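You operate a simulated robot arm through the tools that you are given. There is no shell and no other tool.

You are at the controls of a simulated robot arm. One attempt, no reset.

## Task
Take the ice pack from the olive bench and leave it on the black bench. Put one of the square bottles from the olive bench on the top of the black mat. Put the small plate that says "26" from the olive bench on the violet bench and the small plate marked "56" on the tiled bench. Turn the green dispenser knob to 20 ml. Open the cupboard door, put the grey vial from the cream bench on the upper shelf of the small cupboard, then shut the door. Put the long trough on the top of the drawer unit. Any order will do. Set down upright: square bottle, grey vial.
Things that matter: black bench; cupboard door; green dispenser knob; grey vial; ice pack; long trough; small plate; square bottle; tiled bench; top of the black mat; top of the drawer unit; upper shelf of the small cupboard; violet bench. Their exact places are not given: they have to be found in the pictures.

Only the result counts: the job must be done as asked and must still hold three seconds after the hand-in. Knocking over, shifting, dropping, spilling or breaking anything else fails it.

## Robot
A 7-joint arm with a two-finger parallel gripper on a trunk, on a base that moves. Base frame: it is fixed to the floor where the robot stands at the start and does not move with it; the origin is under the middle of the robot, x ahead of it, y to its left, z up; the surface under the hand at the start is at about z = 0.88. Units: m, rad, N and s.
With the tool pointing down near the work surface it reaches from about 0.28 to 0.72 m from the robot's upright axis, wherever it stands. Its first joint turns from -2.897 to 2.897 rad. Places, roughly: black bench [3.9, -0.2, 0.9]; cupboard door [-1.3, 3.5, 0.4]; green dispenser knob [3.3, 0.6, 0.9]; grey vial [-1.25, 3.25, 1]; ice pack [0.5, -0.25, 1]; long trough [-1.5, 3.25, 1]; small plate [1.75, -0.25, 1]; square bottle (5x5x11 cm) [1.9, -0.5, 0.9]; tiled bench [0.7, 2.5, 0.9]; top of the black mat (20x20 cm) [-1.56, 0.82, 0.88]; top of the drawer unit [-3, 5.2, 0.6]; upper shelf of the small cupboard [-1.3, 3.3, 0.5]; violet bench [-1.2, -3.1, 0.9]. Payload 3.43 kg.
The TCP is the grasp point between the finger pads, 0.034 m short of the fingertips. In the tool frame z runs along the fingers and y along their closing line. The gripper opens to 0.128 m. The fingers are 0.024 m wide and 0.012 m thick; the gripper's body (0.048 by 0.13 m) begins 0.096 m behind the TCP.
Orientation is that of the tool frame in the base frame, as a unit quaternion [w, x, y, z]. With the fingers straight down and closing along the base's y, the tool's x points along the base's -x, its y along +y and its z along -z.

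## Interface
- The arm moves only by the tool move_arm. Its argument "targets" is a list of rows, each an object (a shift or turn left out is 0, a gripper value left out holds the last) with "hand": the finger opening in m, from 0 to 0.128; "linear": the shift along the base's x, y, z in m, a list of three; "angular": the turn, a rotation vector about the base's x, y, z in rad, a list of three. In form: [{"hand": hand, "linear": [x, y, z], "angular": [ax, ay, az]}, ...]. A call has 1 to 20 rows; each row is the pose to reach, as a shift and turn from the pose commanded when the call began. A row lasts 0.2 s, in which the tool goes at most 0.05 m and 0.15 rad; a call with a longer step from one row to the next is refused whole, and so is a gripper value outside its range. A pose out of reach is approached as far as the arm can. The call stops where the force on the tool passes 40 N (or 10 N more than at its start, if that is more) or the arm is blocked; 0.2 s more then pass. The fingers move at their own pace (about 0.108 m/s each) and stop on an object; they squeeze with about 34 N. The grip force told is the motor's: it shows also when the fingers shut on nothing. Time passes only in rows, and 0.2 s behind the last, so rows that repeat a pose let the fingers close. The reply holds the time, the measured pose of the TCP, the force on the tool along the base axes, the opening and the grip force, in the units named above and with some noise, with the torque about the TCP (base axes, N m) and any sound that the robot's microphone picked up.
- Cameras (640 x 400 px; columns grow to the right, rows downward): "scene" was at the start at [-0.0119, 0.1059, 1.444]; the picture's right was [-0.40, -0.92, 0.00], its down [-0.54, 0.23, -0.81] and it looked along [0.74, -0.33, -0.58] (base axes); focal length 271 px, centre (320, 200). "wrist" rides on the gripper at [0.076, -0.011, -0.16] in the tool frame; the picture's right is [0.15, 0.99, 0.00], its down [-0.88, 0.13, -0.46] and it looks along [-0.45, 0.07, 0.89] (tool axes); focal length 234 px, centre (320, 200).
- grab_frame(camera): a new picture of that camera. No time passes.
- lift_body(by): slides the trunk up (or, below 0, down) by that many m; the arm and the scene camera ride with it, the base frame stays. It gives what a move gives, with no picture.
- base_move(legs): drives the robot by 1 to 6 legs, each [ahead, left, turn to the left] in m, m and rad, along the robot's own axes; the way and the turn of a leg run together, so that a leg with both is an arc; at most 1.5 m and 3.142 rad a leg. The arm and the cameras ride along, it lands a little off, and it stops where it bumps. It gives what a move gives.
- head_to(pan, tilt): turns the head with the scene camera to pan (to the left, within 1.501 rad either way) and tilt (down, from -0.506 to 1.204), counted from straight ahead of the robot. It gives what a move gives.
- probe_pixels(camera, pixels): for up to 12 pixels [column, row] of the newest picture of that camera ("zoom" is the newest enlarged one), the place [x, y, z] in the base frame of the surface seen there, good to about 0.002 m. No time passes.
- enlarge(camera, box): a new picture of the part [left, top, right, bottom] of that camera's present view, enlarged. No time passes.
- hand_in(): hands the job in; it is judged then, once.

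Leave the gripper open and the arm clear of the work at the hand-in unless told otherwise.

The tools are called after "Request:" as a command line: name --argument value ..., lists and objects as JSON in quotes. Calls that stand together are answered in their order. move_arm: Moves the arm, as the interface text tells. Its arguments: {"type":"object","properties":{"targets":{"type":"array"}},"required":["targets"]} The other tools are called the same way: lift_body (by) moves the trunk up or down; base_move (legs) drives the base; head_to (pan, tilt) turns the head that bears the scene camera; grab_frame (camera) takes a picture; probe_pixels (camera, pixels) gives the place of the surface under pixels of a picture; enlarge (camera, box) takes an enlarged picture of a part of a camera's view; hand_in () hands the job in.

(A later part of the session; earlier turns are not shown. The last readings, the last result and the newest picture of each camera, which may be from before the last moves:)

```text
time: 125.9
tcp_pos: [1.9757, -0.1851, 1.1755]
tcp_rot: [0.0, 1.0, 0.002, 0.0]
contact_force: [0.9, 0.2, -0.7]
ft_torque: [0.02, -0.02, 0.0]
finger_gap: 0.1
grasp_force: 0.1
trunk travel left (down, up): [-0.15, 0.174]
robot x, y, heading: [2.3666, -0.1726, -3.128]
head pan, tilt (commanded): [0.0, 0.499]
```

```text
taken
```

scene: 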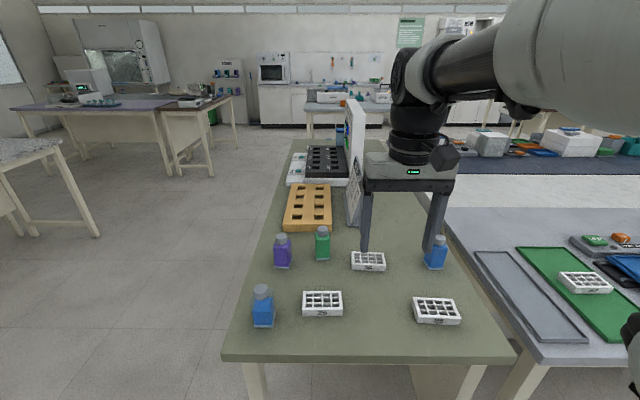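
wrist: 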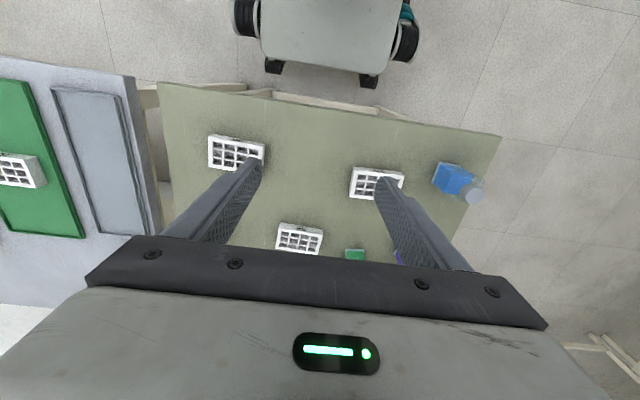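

I zoom on plate 56 at (369,261) and probe its corners again from here.

Request:
enlarge --camera "scene" --box '[340, 240, 400, 280]'

Request:
enlarge --camera "scene" --box '[290, 280, 360, 325]'

```text
10.00 times, centred on (370, 260) of scene
```

zoom: 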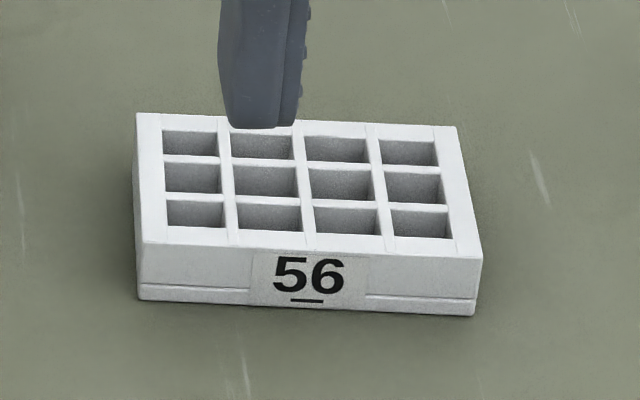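

```text
8.89 times, centred on (325, 302) of scene
```

zoom: 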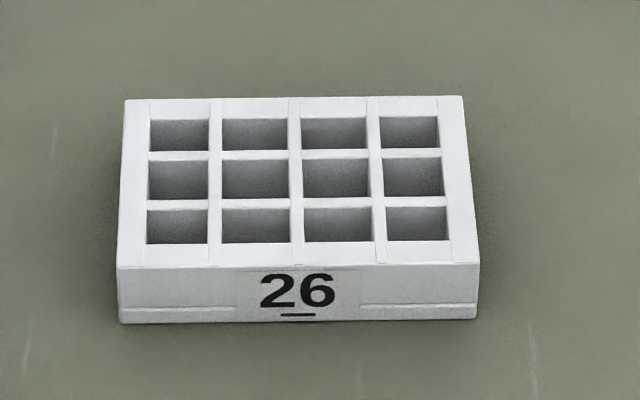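

Request:
probe_pixels --camera "scene" --pixels '[[352.1, 251.7], [383.2, 253.1], [385.5, 265.3], [352.6, 263.9], [369, 252.8], [369, 264.5], [352.5, 258], [384, 259]]'

Request:
probe_pixels --camera "zoom" --pixels '[[128, 104], [458, 100], [475, 260], [122, 264], [295, 262], [293, 102]]'

```text
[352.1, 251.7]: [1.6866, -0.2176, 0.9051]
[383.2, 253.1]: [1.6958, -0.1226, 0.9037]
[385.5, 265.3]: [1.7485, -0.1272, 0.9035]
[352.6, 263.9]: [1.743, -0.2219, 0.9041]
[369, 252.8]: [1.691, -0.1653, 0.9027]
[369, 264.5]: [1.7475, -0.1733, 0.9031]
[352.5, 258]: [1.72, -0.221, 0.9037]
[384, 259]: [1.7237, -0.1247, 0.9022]
```

```text
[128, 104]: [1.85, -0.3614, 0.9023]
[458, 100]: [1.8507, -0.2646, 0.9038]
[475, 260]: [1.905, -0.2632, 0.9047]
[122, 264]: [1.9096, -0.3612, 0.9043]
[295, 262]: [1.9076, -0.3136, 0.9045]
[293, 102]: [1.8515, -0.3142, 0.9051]
```

Plate 56: centre (1.7185,-0.1725), long axis turned −0.077 rad. I move over it with the fingers fully open, then down to 1.0 for a check.

Request:
move_arm --targets '[{"hand": 0.128, "linear": [-0.045, 0.002, 0], "angular": [0, 0, -0.04]}, {"linear": [-0.09, 0.004, 0], "angular": [0, 0, -0.077]}, {"linear": [-0.135, 0.006, 0], "angular": [0, 0, -0.077]}, {"linear": [-0.18, 0.008, 0], "angular": [0, 0, -0.077]}, {"linear": [-0.22, 0.01, 0], "angular": [0, 0, -0.077]}, {"linear": [-0.257, 0.0126, 0], "angular": [0, 0, -0.077]}, {"linear": [-0.257, 0.0126, -0.05], "angular": [0, 0, -0.077]}, {"linear": [-0.257, 0.0126, -0.1], "angular": [0, 0, -0.077]}, {"linear": [-0.257, 0.0126, -0.15], "angular": [0, 0, -0.077]}, {"linear": [-0.257, 0.0126, -0.19], "angular": [0, 0, -0.077]}, {"linear": [-0.257, 0.0126, -0.19], "angular": [0, 0, -0.077]}]'

Request:
grab_frame --camera "wrist"

```text
time: 128.3
tcp_pos: [1.72, -0.1713, 0.9833]
tcp_rot: [0.0, 0.999, -0.038, 0.0]
contact_force: [-0.3, 0.4, -0.4]
ft_torque: [0.0, 0.01, -0.03]
finger_gap: 0.1281
grasp_force: 0.1
trunk travel left (down, up): [-0.15, 0.174]
robot x, y, heading: [2.3581, -0.1793, -3.128]
head pan, tilt (commanded): [0.0, 0.499]
```

```text
taken
```

wrist: 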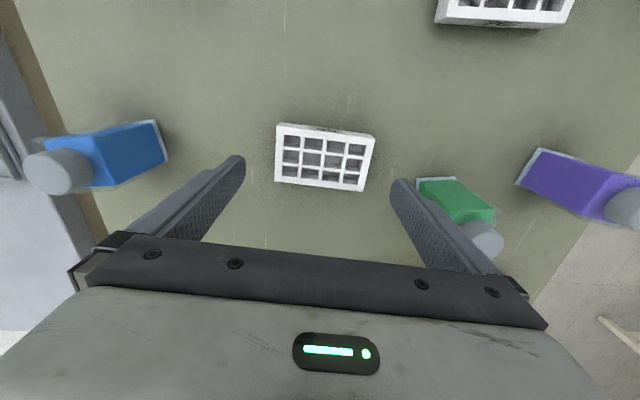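

Aligned. The green bottle is about 4.5 cm from the right finger. I descend to z≈0.918 and close.

Request:
move_arm --targets '[{"linear": [0, 0, -0.03]}, {"linear": [0, 0, -0.055]}, {"linear": [0, 0, -0.0655]}, {"linear": [0, 0, -0.0655]}, {"hand": 0.09, "linear": [0, 0, -0.0655]}, {"hand": 0.08, "linear": [0, 0, -0.0655]}, {"hand": 0.06, "linear": [0, 0, -0.0655]}, {"hand": 0.06, "linear": [0, 0, -0.0655]}]'

Request:
grab_frame --camera "wrist"

```text
time: 130.1
tcp_pos: [1.7194, -0.1734, 0.9192]
tcp_rot: [0.0, 0.999, -0.038, -0.001]
contact_force: [0.4, -0.5, 0.2]
ft_torque: [0.05, -0.02, -0.01]
finger_gap: 0.0991
grasp_force: 34.0
trunk travel left (down, up): [-0.15, 0.174]
robot x, y, heading: [2.3623, -0.1773, -3.132]
head pan, tilt (commanded): [0.0, 0.499]
```

```text
taken
```

wrist: 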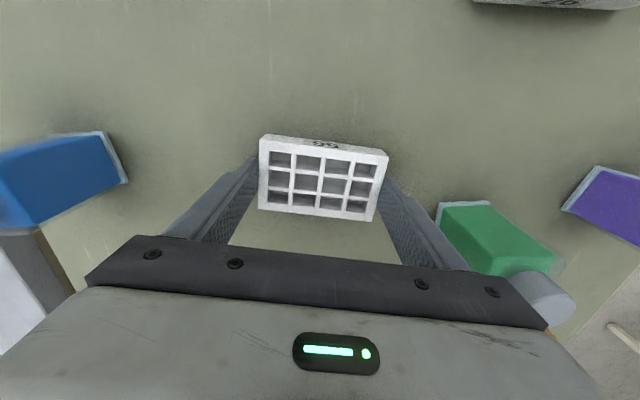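

Gripped at 0.099 m with 34 N. I lift slowly first, then check.

Request:
move_arm --targets '[{"linear": [0, 0, 0.005]}, {"linear": [0, 0, 0.015]}, {"linear": [0, 0, 0.03]}, {"linear": [0, 0, 0.05]}, {"linear": [0, 0, 0.08]}, {"linear": [0, 0, 0.11]}, {"linear": [0, 0, 0.14]}, {"linear": [0, 0, 0.17]}, {"linear": [0, 0, 0.2]}, {"linear": [0, 0, 0.23]}]'

Request:
grab_frame --camera "wrist"

```text
time: 132.3
tcp_pos: [1.722, -0.1699, 1.1493]
tcp_rot: [0.0, 0.999, -0.038, 0.001]
contact_force: [-0.3, 0.0, -0.7]
ft_torque: [-0.02, 0.0, -0.02]
finger_gap: 0.0989
grasp_force: 33.8
trunk travel left (down, up): [-0.15, 0.174]
robot x, y, heading: [2.3629, -0.1728, -3.133]
head pan, tilt (commanded): [0.0, 0.499]
```

```text
taken
```

wrist: 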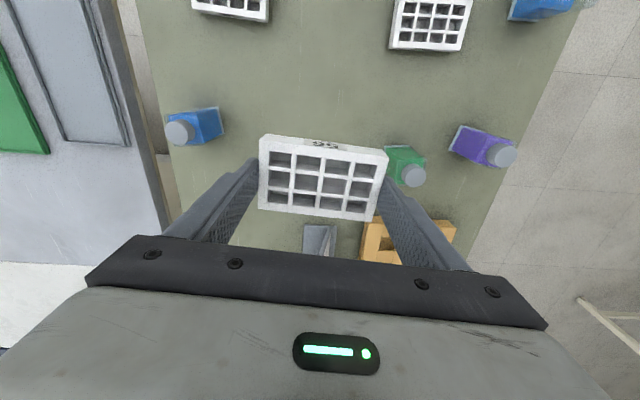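

The plate is held well. I retract, back off into the corridor, then look north and west to choose a route to the tiled bench.

Request:
move_arm --targets '[{"linear": [0.04, 0, 0.01]}, {"linear": [0.085, 0, 0.02]}, {"linear": [0.13, 0, 0.03]}, {"linear": [0.175, 0, 0.03]}, {"linear": [0.22, 0, 0.03]}, {"linear": [0.25, 0, 0.03]}]'

Request:
base_move --legs '[[-0.25, 0, 0]]'

Request:
head_to --pan -0.6 --tilt 0.3

Request:
grab_frame --camera "scene"

Request:
head_to --pan -1.3 --tilt 0.3

Request:
grab_frame --camera "scene"

```text
time: 133.7
tcp_pos: [1.9731, -0.1722, 1.1788]
tcp_rot: [0.0, 0.999, -0.038, -0.001]
contact_force: [0.2, 0.0, 0.0]
ft_torque: [0.03, -0.03, 0.01]
finger_gap: 0.0989
grasp_force: 34.7
trunk travel left (down, up): [-0.15, 0.174]
robot x, y, heading: [2.3639, -0.1746, -3.133]
head pan, tilt (commanded): [0.0, 0.499]
```

```text
time: 135.5
tcp_pos: [2.2184, -0.1681, 1.1773]
tcp_rot: [0.0, 0.999, -0.04, -0.001]
contact_force: [0.5, 0.1, -0.3]
ft_torque: [0.01, 0.01, 0.0]
finger_gap: 0.0988
grasp_force: 34.2
trunk travel left (down, up): [-0.15, 0.174]
robot x, y, heading: [2.6102, -0.1729, -3.137]
head pan, tilt (commanded): [0.0, 0.499]
```

```text
time: 136.5
tcp_pos: [2.2193, -0.1684, 1.1778]
tcp_rot: [0.0, 0.999, -0.04, 0.0]
contact_force: [0.6, -0.4, 0.1]
ft_torque: [-0.01, 0.0, 0.0]
finger_gap: 0.0988
grasp_force: 33.6
trunk travel left (down, up): [-0.15, 0.174]
robot x, y, heading: [2.6112, -0.1703, -3.137]
head pan, tilt (commanded): [-0.6, 0.3]
```

```text
taken
```

scene: 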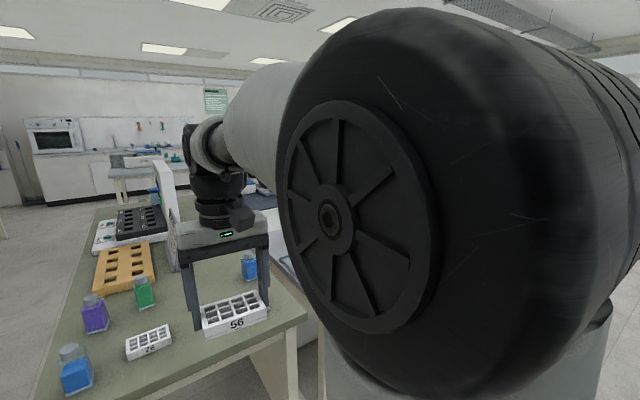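

```text
time: 137.5
tcp_pos: [2.2188, -0.1676, 1.1789]
tcp_rot: [0.0, 0.999, -0.041, 0.0]
contact_force: [-0.3, -0.2, 0.2]
ft_torque: [0.0, 0.0, -0.05]
finger_gap: 0.0991
grasp_force: 33.7
trunk travel left (down, up): [-0.15, 0.174]
robot x, y, heading: [2.6051, -0.1774, -3.137]
head pan, tilt (commanded): [-1.3, 0.3]
```

```text
taken
```

scene: 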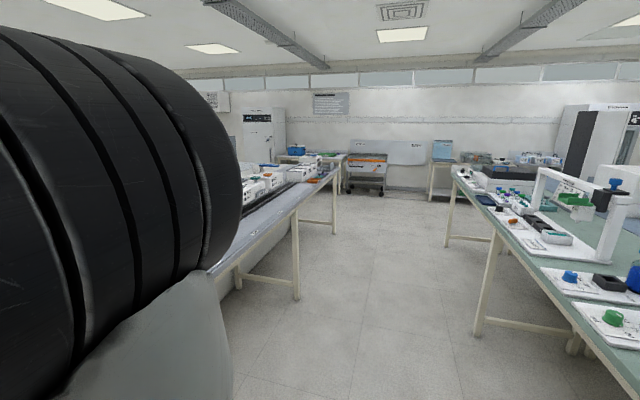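

North the corridor leads to a back aisle; I'll use the known southern way. I strafe left to y≈-1.12 and drive west to x≈-0.3.

Request:
base_move --legs '[[0, 0.95, 0], [1.45, 0, 0], [1.45, 0, 0]]'

Request:
head_to --pan 0 --tilt 0.35

Request:
grab_frame --camera "scene"

Request:
head_to --pan -1.3 --tilt 0.35

Request:
grab_frame --camera "scene"

Request:
head_to --pan 1.0 --tilt 0.35

Request:
grab_frame --camera "scene"

```text
time: 160.7
tcp_pos: [-0.6879, -1.2304, 1.1782]
tcp_rot: [0.0, 1.0, -0.018, 0.0]
contact_force: [0.6, 0.1, -0.9]
ft_torque: [0.01, 0.0, -0.01]
finger_gap: 0.099
grasp_force: 34.4
trunk travel left (down, up): [-0.15, 0.174]
robot x, y, heading: [-0.2936, -1.2167, -3.093]
head pan, tilt (commanded): [-1.3, 0.3]
```

```text
time: 162.1
tcp_pos: [-0.689, -1.229, 1.1778]
tcp_rot: [0.0, 1.0, -0.018, -0.001]
contact_force: [0.6, 0.7, 0.1]
ft_torque: [-0.02, 0.0, -0.01]
finger_gap: 0.0987
grasp_force: 33.7
trunk travel left (down, up): [-0.15, 0.174]
robot x, y, heading: [-0.3028, -1.2197, -3.098]
head pan, tilt (commanded): [0.0, 0.351]
```

```text
taken
```

scene: 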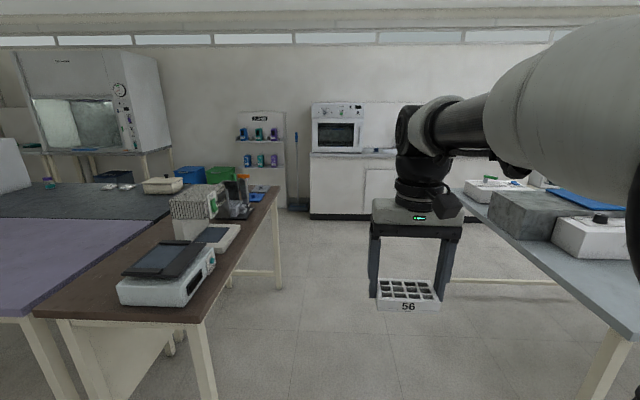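

```text
time: 163.6
tcp_pos: [-0.6872, -1.2296, 1.1777]
tcp_rot: [0.0, 1.0, -0.018, -0.001]
contact_force: [1.2, -0.2, -0.8]
ft_torque: [-0.06, 0.01, -0.01]
finger_gap: 0.0987
grasp_force: 33.7
trunk travel left (down, up): [-0.15, 0.174]
robot x, y, heading: [-0.298, -1.2174, -3.095]
head pan, tilt (commanded): [-1.3, 0.351]
```

```text
taken
```

scene: 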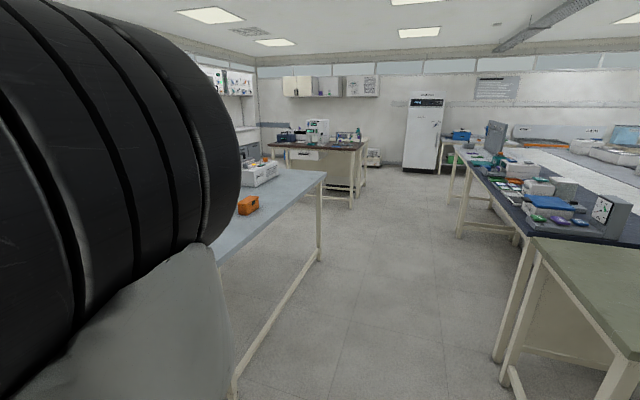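

```text
time: 165.7
tcp_pos: [-0.6877, -1.2295, 1.1782]
tcp_rot: [-0.001, 1.0, -0.019, 0.0]
contact_force: [0.1, 0.3, -1.0]
ft_torque: [-0.01, 0.0, 0.0]
finger_gap: 0.0988
grasp_force: 34.0
trunk travel left (down, up): [-0.15, 0.174]
robot x, y, heading: [-0.2991, -1.2187, -3.091]
head pan, tilt (commanded): [1.0, 0.351]
```

```text
taken
```

scene: 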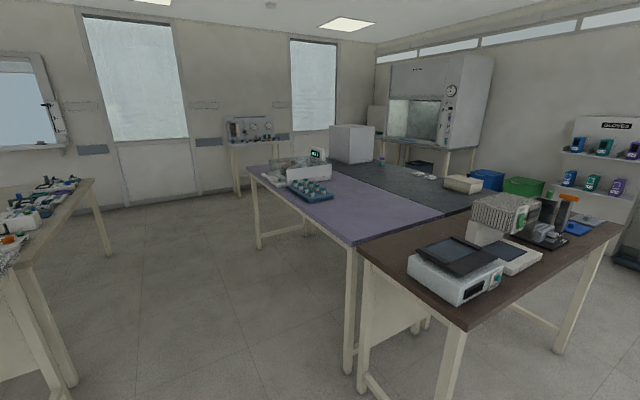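

I probe the benches along the central aisle for the map (light blue bench edge, navy edge, far dark bench, violet bench).

Request:
probe_pixels --camera "scene" --pixels '[[250, 170], [260, 247], [350, 245], [355, 370], [440, 215], [365, 235], [300, 200], [340, 200], [285, 178], [365, 390], [605, 222], [95, 180]]'

Request:
head_to --pan -1.3 --tilt 0.35

Request:
grab_frame --camera "scene"

Request:
probe_pixels --camera "scene" --pixels '[[324, 173], [319, 258], [235, 395], [495, 350], [460, 235], [365, 145], [364, 185], [352, 205], [272, 145], [440, 180], [485, 160], [466, 160]]'

Request:
enlarge --camera "scene" --box '[240, 110, 400, 210]'

Request:
enlarge --camera "scene" --box '[430, 110, 640, 240]'

```text
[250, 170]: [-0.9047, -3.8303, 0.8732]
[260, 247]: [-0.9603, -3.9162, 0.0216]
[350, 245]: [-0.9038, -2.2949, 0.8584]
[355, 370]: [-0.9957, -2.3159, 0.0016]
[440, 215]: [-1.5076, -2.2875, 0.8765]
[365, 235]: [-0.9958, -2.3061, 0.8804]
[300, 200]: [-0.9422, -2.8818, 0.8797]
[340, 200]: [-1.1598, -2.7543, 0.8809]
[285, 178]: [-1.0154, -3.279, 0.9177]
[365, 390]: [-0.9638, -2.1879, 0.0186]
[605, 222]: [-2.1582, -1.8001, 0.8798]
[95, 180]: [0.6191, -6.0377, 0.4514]
```

```text
time: 167.8
tcp_pos: [-0.6875, -1.2294, 1.1774]
tcp_rot: [0.0, 1.0, -0.019, 0.0]
contact_force: [0.3, 0.3, -0.5]
ft_torque: [-0.02, -0.04, -0.02]
finger_gap: 0.0988
grasp_force: 33.9
trunk travel left (down, up): [-0.15, 0.174]
robot x, y, heading: [-0.3011, -1.2188, -3.095]
head pan, tilt (commanded): [-1.3, 0.351]
```

```text
taken
```

scene: 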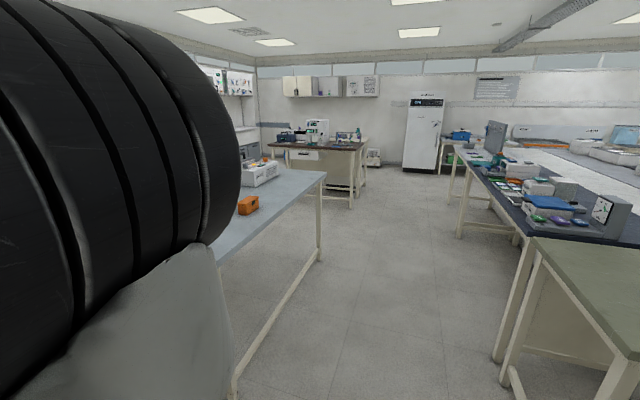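

```text
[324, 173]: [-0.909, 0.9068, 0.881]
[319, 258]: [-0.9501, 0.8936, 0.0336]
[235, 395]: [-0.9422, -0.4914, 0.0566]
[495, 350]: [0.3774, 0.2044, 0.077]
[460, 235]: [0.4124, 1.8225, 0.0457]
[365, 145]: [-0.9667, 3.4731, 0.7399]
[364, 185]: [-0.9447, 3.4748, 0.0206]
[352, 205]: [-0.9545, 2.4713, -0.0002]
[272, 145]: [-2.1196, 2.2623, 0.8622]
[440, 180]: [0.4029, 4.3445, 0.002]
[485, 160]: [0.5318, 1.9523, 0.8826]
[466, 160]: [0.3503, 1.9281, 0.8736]
```

```text
4.00 times, centred on (320, 160) of scene
```

zoom: 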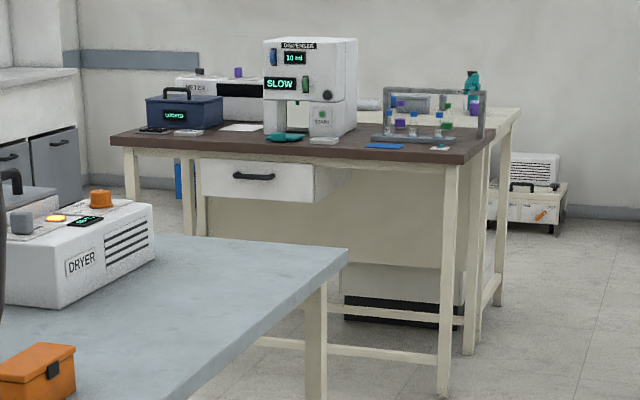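

```text
3.05 times, centred on (535, 175) of scene
```

zoom: 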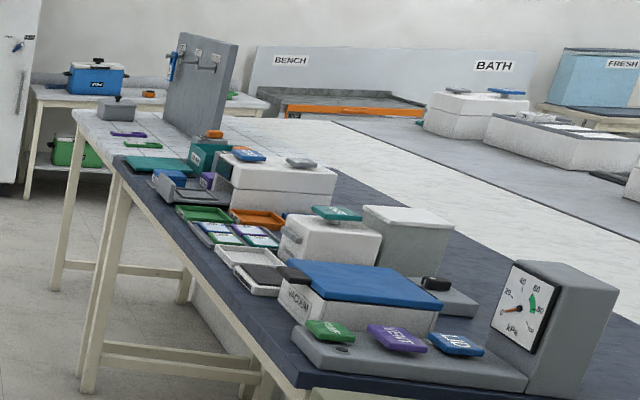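

The tiled bench is the white one at x≥0.35, y≥1.93, beyond the navy bench. I turn to face east here, then strafe left (north) along the aisle at x≈-0.3.

Request:
base_move --legs '[[0, 0, 3.095]]'

Request:
base_move --legs '[[0, 1.5, 0], [0, 1.5, 0]]'

Request:
head_to --pan 0.6 --tilt 0.4

Request:
grab_frame --camera "scene"

```text
time: 175.9
tcp_pos: [0.0921, -1.1992, 1.1773]
tcp_rot: [0.0, 0.007, 1.0, 0.0]
contact_force: [0.3, 0.1, -0.4]
ft_torque: [0.02, 0.0, -0.01]
finger_gap: 0.0988
grasp_force: 34.2
trunk travel left (down, up): [-0.15, 0.174]
robot x, y, heading: [-0.2986, -1.2191, 0.071]
head pan, tilt (commanded): [-1.3, 0.351]
```

```text
time: 204.4
tcp_pos: [-0.1662, 1.7762, 1.1786]
tcp_rot: [0.0, 0.002, 1.0, 0.0]
contact_force: [-0.5, 0.9, 0.5]
ft_torque: [0.0, -0.01, 0.03]
finger_gap: 0.0989
grasp_force: 33.7
trunk travel left (down, up): [-0.15, 0.174]
robot x, y, heading: [-0.5558, 1.7529, 0.08]
head pan, tilt (commanded): [-1.3, 0.351]
```

```text
time: 206.3
tcp_pos: [-0.1659, 1.7759, 1.1776]
tcp_rot: [0.0, 0.001, 1.0, -0.001]
contact_force: [-0.3, 0.9, -1.3]
ft_torque: [0.02, 0.0, -0.01]
finger_gap: 0.0988
grasp_force: 34.0
trunk travel left (down, up): [-0.15, 0.174]
robot x, y, heading: [-0.5586, 1.7522, 0.078]
head pan, tilt (commanded): [0.6, 0.4]
```

```text
taken
```

scene: 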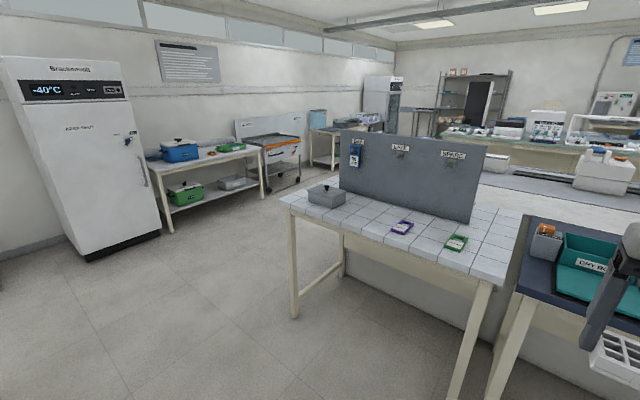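

The tiled bench is visible at (420,220) with a panel, a grey box, and two small frames. I probe for a free spot.

Request:
probe_pixels --camera "scene" --pixels '[[280, 198], [345, 222], [370, 215], [402, 227], [456, 243], [425, 245], [500, 278], [327, 205], [345, 188], [470, 220], [520, 220], [500, 235]]'

Request:
enlarge --camera "scene" --box '[270, 120, 540, 300]'

```text
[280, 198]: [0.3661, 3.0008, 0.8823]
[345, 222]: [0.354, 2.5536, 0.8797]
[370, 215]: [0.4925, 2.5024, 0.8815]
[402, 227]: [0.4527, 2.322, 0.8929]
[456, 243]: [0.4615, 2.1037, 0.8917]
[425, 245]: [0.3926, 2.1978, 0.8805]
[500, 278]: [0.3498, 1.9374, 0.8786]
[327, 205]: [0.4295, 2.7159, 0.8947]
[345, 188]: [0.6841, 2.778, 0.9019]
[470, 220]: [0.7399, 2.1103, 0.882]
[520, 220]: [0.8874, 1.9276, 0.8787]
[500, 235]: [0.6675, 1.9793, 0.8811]
```

```text
2.22 times, centred on (405, 210) of scene
```

zoom: 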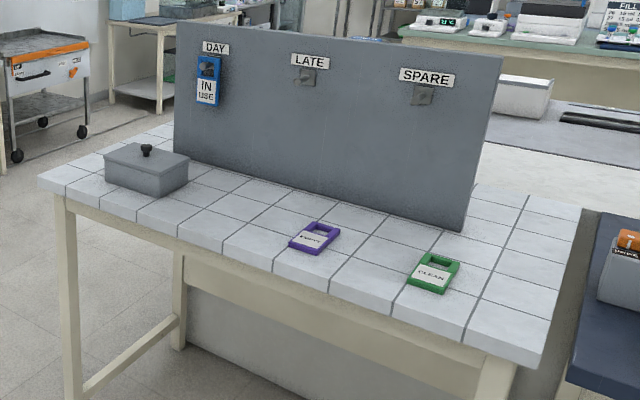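

The spot at about (0.47, 2.50) is free (purple frame at y≈2.32, grey box at y≥2.66, panel at x≈0.69). I square up, strafe left 0.75 and go ahead 0.48.

Request:
base_move --legs '[[0, 0, -0.08], [0, 0.75, 0], [0.48, 0, 0]]'

Request:
head_to --pan -0.1 --tilt 0.8

Request:
grab_frame --camera "scene"

Request:
grab_frame --camera "wrist"

```text
time: 216.8
tcp_pos: [0.313, 2.4848, 1.1788]
tcp_rot: [0.0, 0.046, 0.999, 0.001]
contact_force: [-0.4, 0.2, -0.8]
ft_torque: [-0.01, 0.0, -0.01]
finger_gap: 0.0989
grasp_force: 33.8
trunk travel left (down, up): [-0.15, 0.174]
robot x, y, heading: [-0.0792, 2.5003, -0.01]
head pan, tilt (commanded): [0.6, 0.4]
```

```text
time: 217.8
tcp_pos: [0.3122, 2.4849, 1.1772]
tcp_rot: [0.0, 0.046, 0.999, 0.0]
contact_force: [0.3, -0.4, -0.3]
ft_torque: [0.02, -0.01, 0.04]
finger_gap: 0.099
grasp_force: 34.1
trunk travel left (down, up): [-0.15, 0.174]
robot x, y, heading: [-0.081, 2.4931, -0.009]
head pan, tilt (commanded): [-0.099, 0.799]
```

```text
taken
```

scene: 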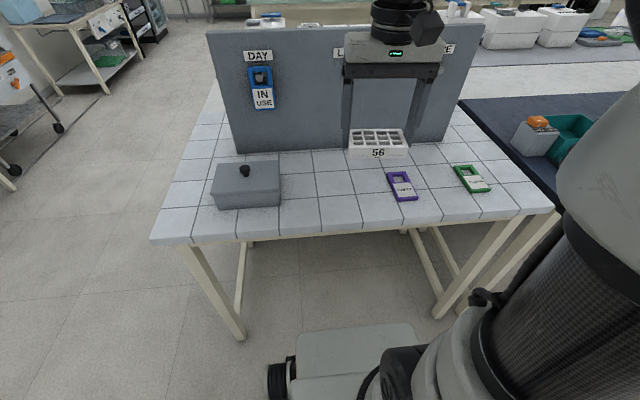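

```text
taken
```

wrist: 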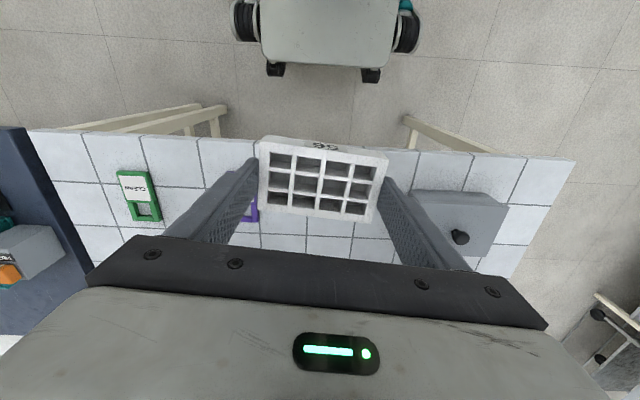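

I probe frame, box, and panel edges here.

Request:
probe_pixels --camera "scene" --pixels '[[387, 173], [402, 201], [416, 198], [281, 163], [280, 205], [300, 150], [335, 175], [345, 200], [330, 220], [355, 170], [380, 190]]'

```text
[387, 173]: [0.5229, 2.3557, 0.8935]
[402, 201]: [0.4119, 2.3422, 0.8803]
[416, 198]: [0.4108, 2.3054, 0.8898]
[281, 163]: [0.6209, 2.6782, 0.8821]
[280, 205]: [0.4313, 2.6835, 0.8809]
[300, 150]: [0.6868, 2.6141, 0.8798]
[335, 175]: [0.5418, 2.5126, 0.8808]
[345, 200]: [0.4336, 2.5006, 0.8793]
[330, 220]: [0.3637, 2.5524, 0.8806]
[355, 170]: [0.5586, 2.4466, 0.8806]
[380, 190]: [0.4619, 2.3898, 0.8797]
```

Free from y 2.36 to 2.68. I move to (0.478,2.515) and lower slowly to just above the tiles.

Request:
move_arm --targets '[{"linear": [0.045, 0.01, 0]}, {"linear": [0.09, 0.02, 0]}, {"linear": [0.135, 0.03, 0]}, {"linear": [0.165, 0.03, 0]}, {"linear": [0.165, 0.03, -0.05]}, {"linear": [0.165, 0.03, -0.1]}, {"linear": [0.165, 0.03, -0.15]}, {"linear": [0.165, 0.03, -0.2]}, {"linear": [0.165, 0.03, -0.235]}, {"linear": [0.165, 0.03, -0.25]}, {"linear": [0.165, 0.03, -0.254]}, {"linear": [0.165, 0.03, -0.254]}]'

Request:
move_arm --targets '[{"linear": [0, 0, -0.002]}, {"linear": [0, 0, -0.004]}, {"linear": [0, 0, -0.005]}, {"linear": [0, 0, -0.005]}]'

Request:
grab_frame --camera "wrist"

```text
time: 220.4
tcp_pos: [0.4751, 2.5134, 0.9242]
tcp_rot: [0.0, 0.045, 0.999, 0.0]
contact_force: [-0.2, 0.7, -0.2]
ft_torque: [-0.02, 0.01, 0.03]
finger_gap: 0.099
grasp_force: 34.4
trunk travel left (down, up): [-0.15, 0.174]
robot x, y, heading: [-0.0777, 2.4954, -0.006]
head pan, tilt (commanded): [-0.099, 0.799]
```

```text
time: 221.4
tcp_pos: [0.4765, 2.5152, 0.9201]
tcp_rot: [0.0, 0.045, 0.999, -0.001]
contact_force: [0.4, -0.6, 0.4]
ft_torque: [0.01, 0.0, 0.0]
finger_gap: 0.0988
grasp_force: 34.0
trunk travel left (down, up): [-0.15, 0.174]
robot x, y, heading: [-0.0808, 2.4969, -0.013]
head pan, tilt (commanded): [-0.099, 0.799]
```

```text
taken
```

wrist: 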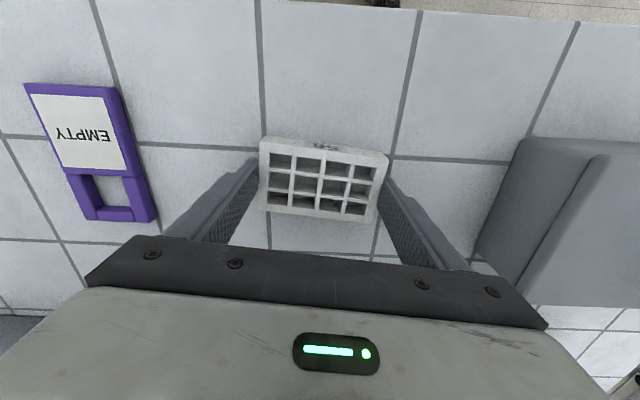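

Just about at the surface. I lower 2 mm more, open, and rise.

Request:
move_arm --targets '[{"linear": [0, 0, -0.001]}, {"linear": [0, 0, -0.002]}, {"linear": [0, 0, -0.002]}]'

Request:
move_arm --targets '[{"hand": 0.11, "linear": [0, 0, 0]}, {"hand": 0.125, "linear": [0, 0, 0]}, {"hand": 0.125, "linear": [0, 0, 0]}, {"linear": [0, 0, 0.03]}, {"linear": [0, 0, 0.075]}, {"linear": [0, 0, 0.12]}, {"linear": [0, 0, 0.165]}, {"linear": [0, 0, 0.21]}, {"linear": [0, 0, 0.255]}, {"linear": [-0.045, -0.01, 0.26]}, {"linear": [-0.09, -0.02, 0.26]}, {"linear": [-0.12, -0.03, 0.26]}]'

Request:
grab_frame --camera "wrist"

Request:
grab_frame --camera "scene"

```text
time: 222.2
tcp_pos: [0.4767, 2.5148, 0.9186]
tcp_rot: [0.0, 0.045, 0.999, 0.0]
contact_force: [-3.7, 0.2, 8.3]
ft_torque: [0.05, 0.18, 0.02]
finger_gap: 0.0987
grasp_force: 34.1
trunk travel left (down, up): [-0.15, 0.174]
robot x, y, heading: [-0.0756, 2.4937, -0.004]
head pan, tilt (commanded): [-0.099, 0.799]
```

```text
time: 224.8
tcp_pos: [0.3555, 2.4832, 1.1805]
tcp_rot: [0.0, 0.046, 0.999, 0.0]
contact_force: [-0.8, -0.2, 0.1]
ft_torque: [0.03, 0.01, 0.01]
finger_gap: 0.1252
grasp_force: 0.0
trunk travel left (down, up): [-0.15, 0.174]
robot x, y, heading: [-0.0776, 2.4949, -0.008]
head pan, tilt (commanded): [-0.099, 0.799]
```

```text
taken
```

wrist: 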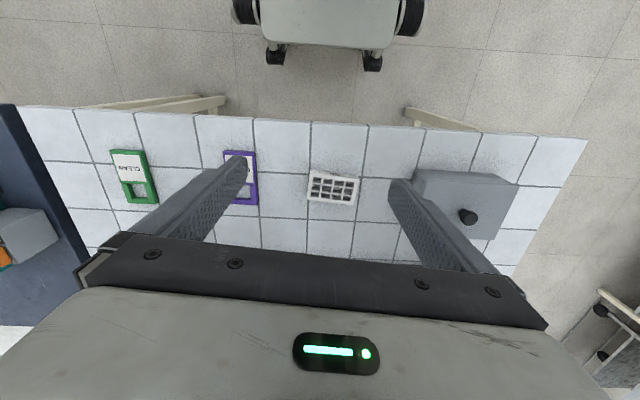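

```text
taken
```

scene: 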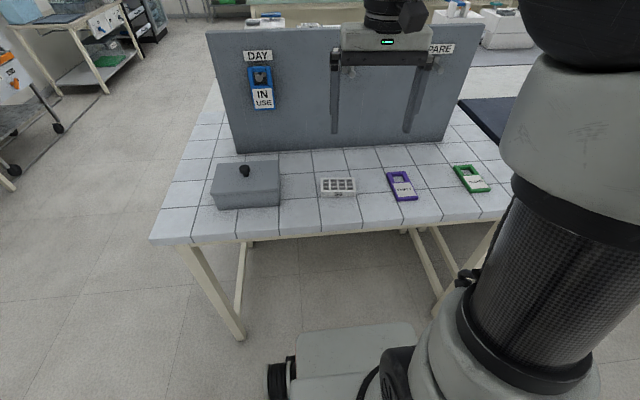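

Plate 56 rests on the tiled bench. Next, the vial and trough nearby at (-1.3,3.3). I back off and turn left to face west and look.

Request:
base_move --legs '[[-0.25, 0, 0], [0, 0, 2.2]]'

Request:
head_to --pan 0.3 --tilt 0.5

Request:
grab_frame --camera "scene"

Request:
head_to --pan -0.3 --tilt 0.4

Request:
grab_frame --camera "scene"

```text
time: 232.1
tcp_pos: [-0.5804, 2.8546, 1.1797]
tcp_rot: [0.0, 0.872, -0.49, 0.0]
contact_force: [0.4, 0.3, -0.3]
ft_torque: [0.0, -0.01, 0.01]
finger_gap: 0.1251
grasp_force: 0.2
trunk travel left (down, up): [-0.15, 0.174]
robot x, y, heading: [-0.3324, 2.4957, 2.195]
head pan, tilt (commanded): [-0.099, 0.799]
```

```text
time: 233.0
tcp_pos: [-0.5815, 2.8539, 1.1803]
tcp_rot: [0.0, 0.871, -0.491, -0.001]
contact_force: [-0.4, -1.2, 0.3]
ft_torque: [0.01, 0.01, 0.0]
finger_gap: 0.125
grasp_force: 0.2
trunk travel left (down, up): [-0.15, 0.174]
robot x, y, heading: [-0.3272, 2.5, 2.205]
head pan, tilt (commanded): [0.3, 0.499]
```

```text
taken
```

scene: 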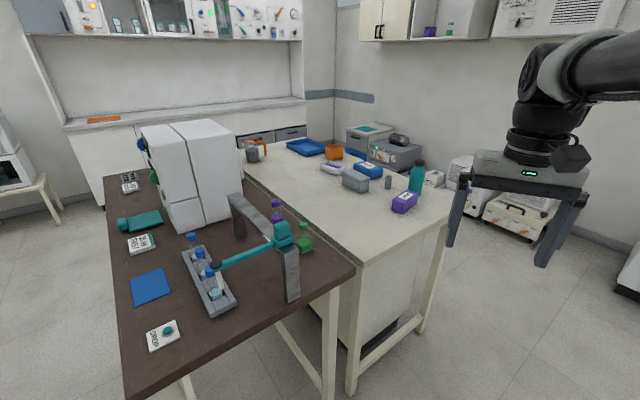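

```text
time: 234.0
tcp_pos: [-0.5801, 2.8542, 1.1786]
tcp_rot: [0.0, 0.872, -0.49, 0.0]
contact_force: [0.1, -0.1, -0.7]
ft_torque: [-0.01, 0.0, 0.0]
finger_gap: 0.1251
grasp_force: 0.0
trunk travel left (down, up): [-0.15, 0.174]
robot x, y, heading: [-0.3294, 2.4993, 2.201]
head pan, tilt (commanded): [-0.3, 0.4]
```

```text
taken
```

scene: 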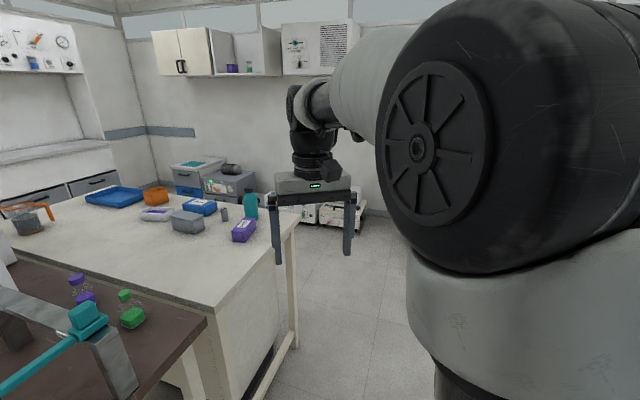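

The cream bench is behind the dark one, with the grey items on it. I enlarge to identify the vial and the trough.

Request:
enlarge --camera "scene" --box '[80, 150, 300, 280]'

Request:
probe_pixels --camera "scene" --pixels '[[223, 213], [187, 222], [197, 207], [155, 214], [243, 231], [251, 207], [155, 197], [115, 196], [298, 225], [215, 290], [222, 305], [280, 200]]'

```text
2.91 times, centred on (190, 215) of scene
```

zoom: 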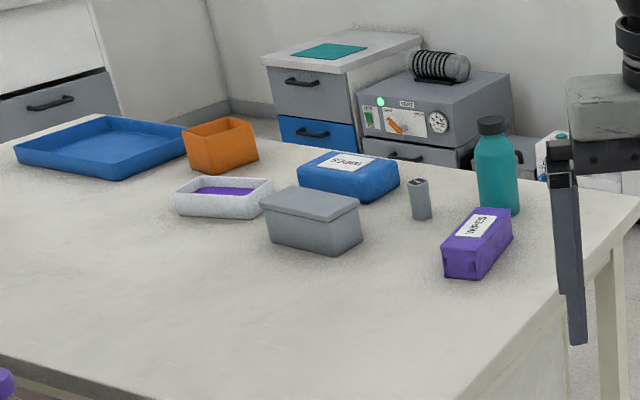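

```text
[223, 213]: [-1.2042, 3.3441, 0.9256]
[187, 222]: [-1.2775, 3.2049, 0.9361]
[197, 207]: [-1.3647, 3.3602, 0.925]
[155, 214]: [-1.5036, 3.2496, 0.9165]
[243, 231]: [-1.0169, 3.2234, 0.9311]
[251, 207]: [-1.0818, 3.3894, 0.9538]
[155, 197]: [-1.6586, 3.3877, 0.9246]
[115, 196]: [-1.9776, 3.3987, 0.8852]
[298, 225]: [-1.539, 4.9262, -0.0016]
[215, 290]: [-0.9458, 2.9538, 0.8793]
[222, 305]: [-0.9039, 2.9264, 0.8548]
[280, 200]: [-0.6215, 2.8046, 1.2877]
```

The grey vial stands at (-1.204,3.344); the long trough is the white tray with purple liquid at (-1.504,3.25), so it must be carried level. The cupboard is under this bench, opening to the north. I turn to face north and look before driving.

Request:
base_move --legs '[[0, 0, -0.63]]'

Request:
head_to --pan 0.5 --tilt 0.4

Request:
grab_frame --camera "scene"

Request:
head_to --pan 0.0 --tilt 0.5

Request:
grab_frame --camera "scene"

```text
time: 236.1
tcp_pos: [-0.3242, 2.9326, 1.1788]
tcp_rot: [0.0, -0.679, 0.734, 0.0]
contact_force: [0.4, -0.4, 0.0]
ft_torque: [-0.01, 0.01, -0.03]
finger_gap: 0.1252
grasp_force: 0.1
trunk travel left (down, up): [-0.15, 0.174]
robot x, y, heading: [-0.3295, 2.4994, 1.576]
head pan, tilt (commanded): [-0.3, 0.4]
```

```text
time: 237.2
tcp_pos: [-0.3256, 2.9318, 1.1796]
tcp_rot: [0.0, -0.679, 0.734, 0.0]
contact_force: [-0.2, -0.1, -0.2]
ft_torque: [0.0, 0.05, 0.02]
finger_gap: 0.1254
grasp_force: 0.0
trunk travel left (down, up): [-0.15, 0.174]
robot x, y, heading: [-0.3305, 2.4972, 1.576]
head pan, tilt (commanded): [0.499, 0.4]
```

```text
taken
```

scene: 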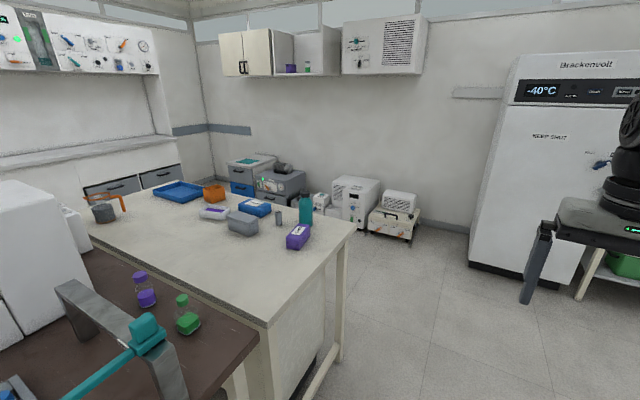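

```text
time: 238.2
tcp_pos: [-0.325, 2.9324, 1.1793]
tcp_rot: [0.0, -0.679, 0.734, 0.0]
contact_force: [-0.3, -0.2, -0.3]
ft_torque: [-0.01, 0.02, 0.0]
finger_gap: 0.1251
grasp_force: 0.1
trunk travel left (down, up): [-0.15, 0.174]
robot x, y, heading: [-0.3258, 2.4995, 1.577]
head pan, tilt (commanded): [0.0, 0.499]
```

```text
taken
```

scene: 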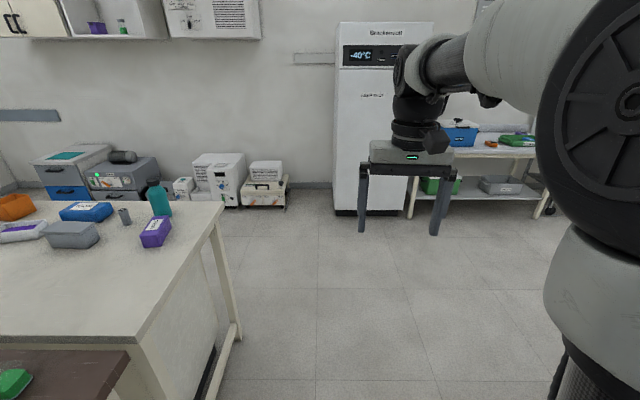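

I probe floor obstacles at the north wall and the cream bench's far corner.

Request:
probe_pixels --camera "scene" --pixels '[[345, 212], [405, 215], [265, 205], [225, 205], [180, 198], [222, 207], [235, 330], [120, 190], [70, 195], [545, 215], [70, 160], [150, 165]]'

```text
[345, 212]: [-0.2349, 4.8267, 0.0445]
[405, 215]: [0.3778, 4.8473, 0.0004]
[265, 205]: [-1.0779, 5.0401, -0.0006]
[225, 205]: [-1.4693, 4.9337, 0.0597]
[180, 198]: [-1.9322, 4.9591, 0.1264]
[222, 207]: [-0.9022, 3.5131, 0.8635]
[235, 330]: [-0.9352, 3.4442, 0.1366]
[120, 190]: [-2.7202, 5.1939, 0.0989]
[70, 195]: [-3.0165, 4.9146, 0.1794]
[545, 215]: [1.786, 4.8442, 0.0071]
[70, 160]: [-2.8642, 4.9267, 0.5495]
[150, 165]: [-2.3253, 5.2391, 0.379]
```

Free floor between y 3.51 and 4.83. I drive ahead 1.62, turn left by π (to face south), then strafe right 0.85 to stand north of the cream bench.

Request:
base_move --legs '[[1.5, 0, 0], [0.12, 0, 0], [0, 0, 3.14]]'

Request:
base_move --legs '[[0, -0.85, 0]]'

Request:
head_to --pan 0.0 --tilt 0.7

Request:
grab_frame --camera "scene"

Request:
grab_frame --camera "wrist"

```text
time: 254.0
tcp_pos: [-0.3432, 3.6918, 1.1797]
tcp_rot: [0.0, 0.74, 0.672, 0.001]
contact_force: [0.0, 0.2, -0.2]
ft_torque: [0.02, 0.0, -0.02]
finger_gap: 0.1252
grasp_force: 0.2
trunk travel left (down, up): [-0.15, 0.174]
robot x, y, heading: [-0.3297, 4.1248, -1.582]
head pan, tilt (commanded): [0.0, 0.499]
```

```text
time: 262.6
tcp_pos: [-1.2059, 3.7039, 1.1783]
tcp_rot: [0.0, 0.743, 0.669, 0.0]
contact_force: [0.2, -0.3, -1.1]
ft_torque: [-0.02, 0.01, 0.0]
finger_gap: 0.1249
grasp_force: 0.0
trunk travel left (down, up): [-0.15, 0.174]
robot x, y, heading: [-1.1887, 4.138, -1.594]
head pan, tilt (commanded): [0.0, 0.499]
```

```text
time: 263.4
tcp_pos: [-1.2046, 3.7037, 1.1789]
tcp_rot: [0.0, 0.743, 0.669, -0.001]
contact_force: [0.8, 0.1, -0.6]
ft_torque: [0.0, 0.01, -0.05]
finger_gap: 0.1253
grasp_force: 0.0
trunk travel left (down, up): [-0.15, 0.174]
robot x, y, heading: [-1.1882, 4.1377, -1.588]
head pan, tilt (commanded): [0.0, 0.7]
```

```text
taken
```

scene: 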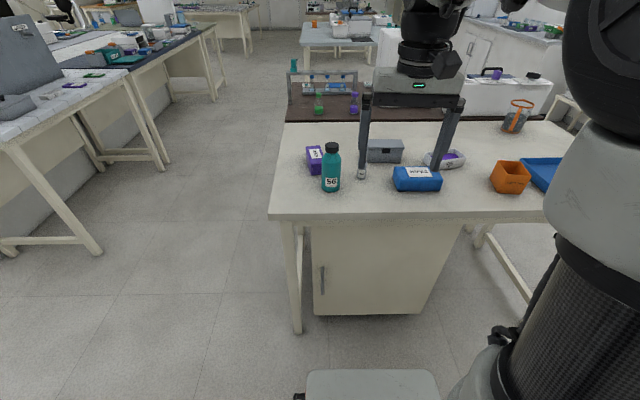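

```text
taken
```

wrist: 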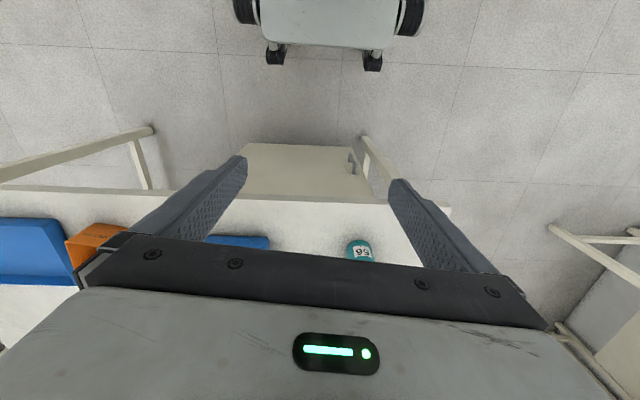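

The cupboard door (cream) is at (370,270) with a handle at (322,280) on its left (east) edge. I enlarge and probe it.

Request:
enlarge --camera "scene" --box '[270, 200, 490, 340]'

Request:
enlarge --camera "scene" --box '[300, 140, 480, 210]'

Request:
probe_pixels --camera "scene" --pixels '[[313, 228], [315, 312], [322, 270], [323, 292], [460, 230], [420, 310], [370, 270], [275, 215], [300, 330], [340, 240], [335, 300], [322, 281]]'

```text
2.86 times, centred on (380, 270) of scene
```

zoom: 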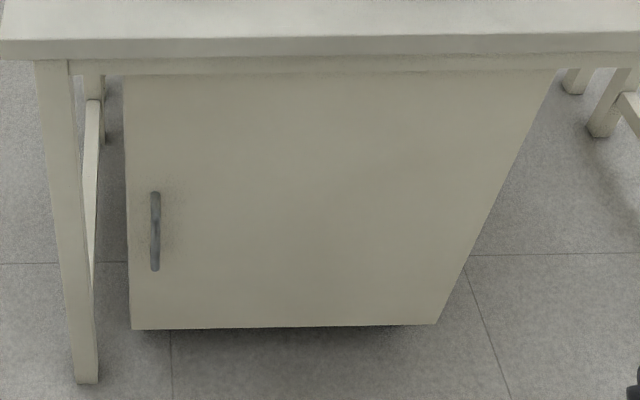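

```text
3.56 times, centred on (390, 175) of scene
```

zoom: 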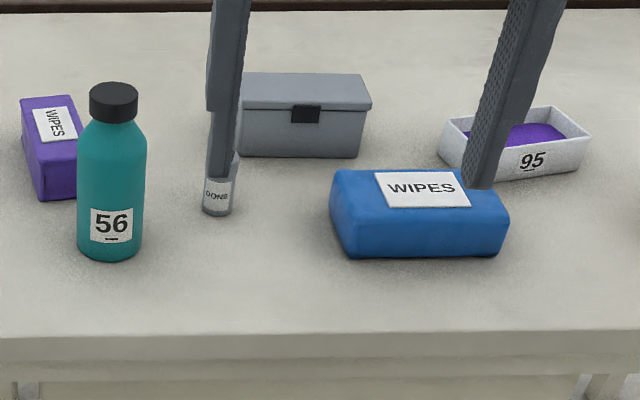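

```text
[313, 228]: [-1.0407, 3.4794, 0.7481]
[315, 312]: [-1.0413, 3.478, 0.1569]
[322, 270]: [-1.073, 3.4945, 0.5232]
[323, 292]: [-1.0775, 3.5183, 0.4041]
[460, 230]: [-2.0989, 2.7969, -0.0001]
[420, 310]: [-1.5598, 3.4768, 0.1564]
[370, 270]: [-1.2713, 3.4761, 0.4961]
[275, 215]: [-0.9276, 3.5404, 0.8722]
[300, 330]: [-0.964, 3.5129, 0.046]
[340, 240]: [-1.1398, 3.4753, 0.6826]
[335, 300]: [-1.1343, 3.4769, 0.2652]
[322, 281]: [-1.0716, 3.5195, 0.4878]
```

The door face is at y≈3.477, x from −1.04 (handle side) to −1.56 (hinge side), z 0.157–0.79. I measure the handle bar and the top edge of the door exactly.

Request:
enlarge --camera "scene" --box '[305, 255, 345, 300]'

Request:
probe_pixels --camera "scene" --pixels '[[313, 226], [460, 226], [320, 213], [450, 218], [380, 226], [380, 214], [313, 250], [455, 235], [445, 250]]'

```text
8.89 times, centred on (325, 278) of scene
```

zoom: 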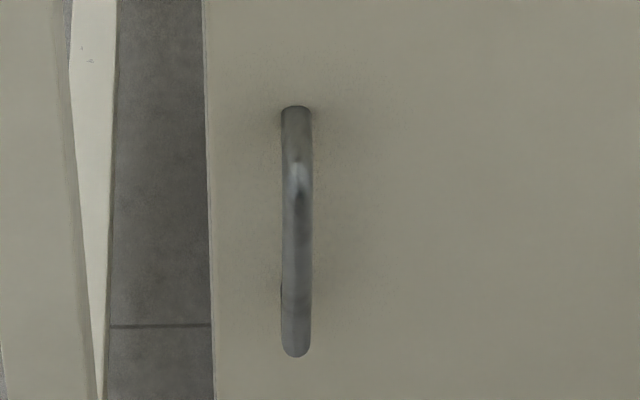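

```text
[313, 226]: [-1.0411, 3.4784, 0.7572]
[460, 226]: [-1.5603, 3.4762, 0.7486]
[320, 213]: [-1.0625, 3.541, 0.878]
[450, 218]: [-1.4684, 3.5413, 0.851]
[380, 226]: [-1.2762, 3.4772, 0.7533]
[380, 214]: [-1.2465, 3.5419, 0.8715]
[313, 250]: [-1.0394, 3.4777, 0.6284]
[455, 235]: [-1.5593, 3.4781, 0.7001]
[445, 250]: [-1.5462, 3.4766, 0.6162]
```

Request:
probe_pixels --camera "zoom" --pixels '[[296, 110], [297, 140], [298, 170], [298, 210], [298, 250], [297, 300], [296, 350], [285, 240], [310, 240], [295, 356], [283, 125], [311, 125]]'

Request:
lift_body --by -0.15

Request:
base_move --legs '[[0.0, 0.3, 0.02]]'

Request:
grab_frame --camera "scene"

```text
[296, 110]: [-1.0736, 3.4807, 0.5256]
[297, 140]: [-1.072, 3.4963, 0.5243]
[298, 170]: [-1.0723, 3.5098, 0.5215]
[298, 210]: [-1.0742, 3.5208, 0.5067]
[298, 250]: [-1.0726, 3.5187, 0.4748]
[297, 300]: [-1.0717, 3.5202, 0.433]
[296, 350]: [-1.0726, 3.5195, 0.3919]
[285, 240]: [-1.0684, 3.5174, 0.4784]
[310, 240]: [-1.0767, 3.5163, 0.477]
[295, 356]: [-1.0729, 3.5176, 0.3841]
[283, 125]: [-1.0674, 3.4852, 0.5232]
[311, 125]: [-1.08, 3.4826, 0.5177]
```

```text
time: 265.1
tcp_pos: [-1.205, 3.7041, 1.0297]
tcp_rot: [0.0, 0.743, 0.67, 0.0]
contact_force: [0.6, -0.3, 0.0]
ft_torque: [0.01, 0.0, 0.02]
finger_gap: 0.1252
grasp_force: 0.0
trunk travel left (down, up): [0.0, 0.324]
robot x, y, heading: [-1.1923, 4.1413, -1.591]
head pan, tilt (commanded): [0.0, 0.7]
```

```text
time: 268.6
tcp_pos: [-0.897, 3.6983, 1.0293]
tcp_rot: [0.0, 0.739, 0.674, 0.0]
contact_force: [0.0, -0.2, -0.4]
ft_torque: [0.0, 0.01, 0.01]
finger_gap: 0.125
grasp_force: 0.0
trunk travel left (down, up): [0.0, 0.324]
robot x, y, heading: [-0.8832, 4.137, -1.575]
head pan, tilt (commanded): [0.0, 0.7]
```

```text
taken
```

scene: 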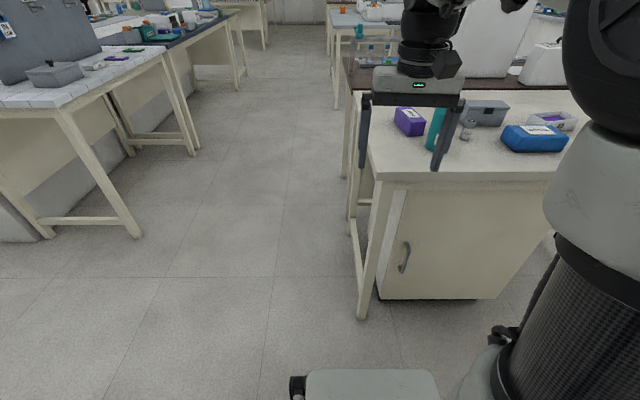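

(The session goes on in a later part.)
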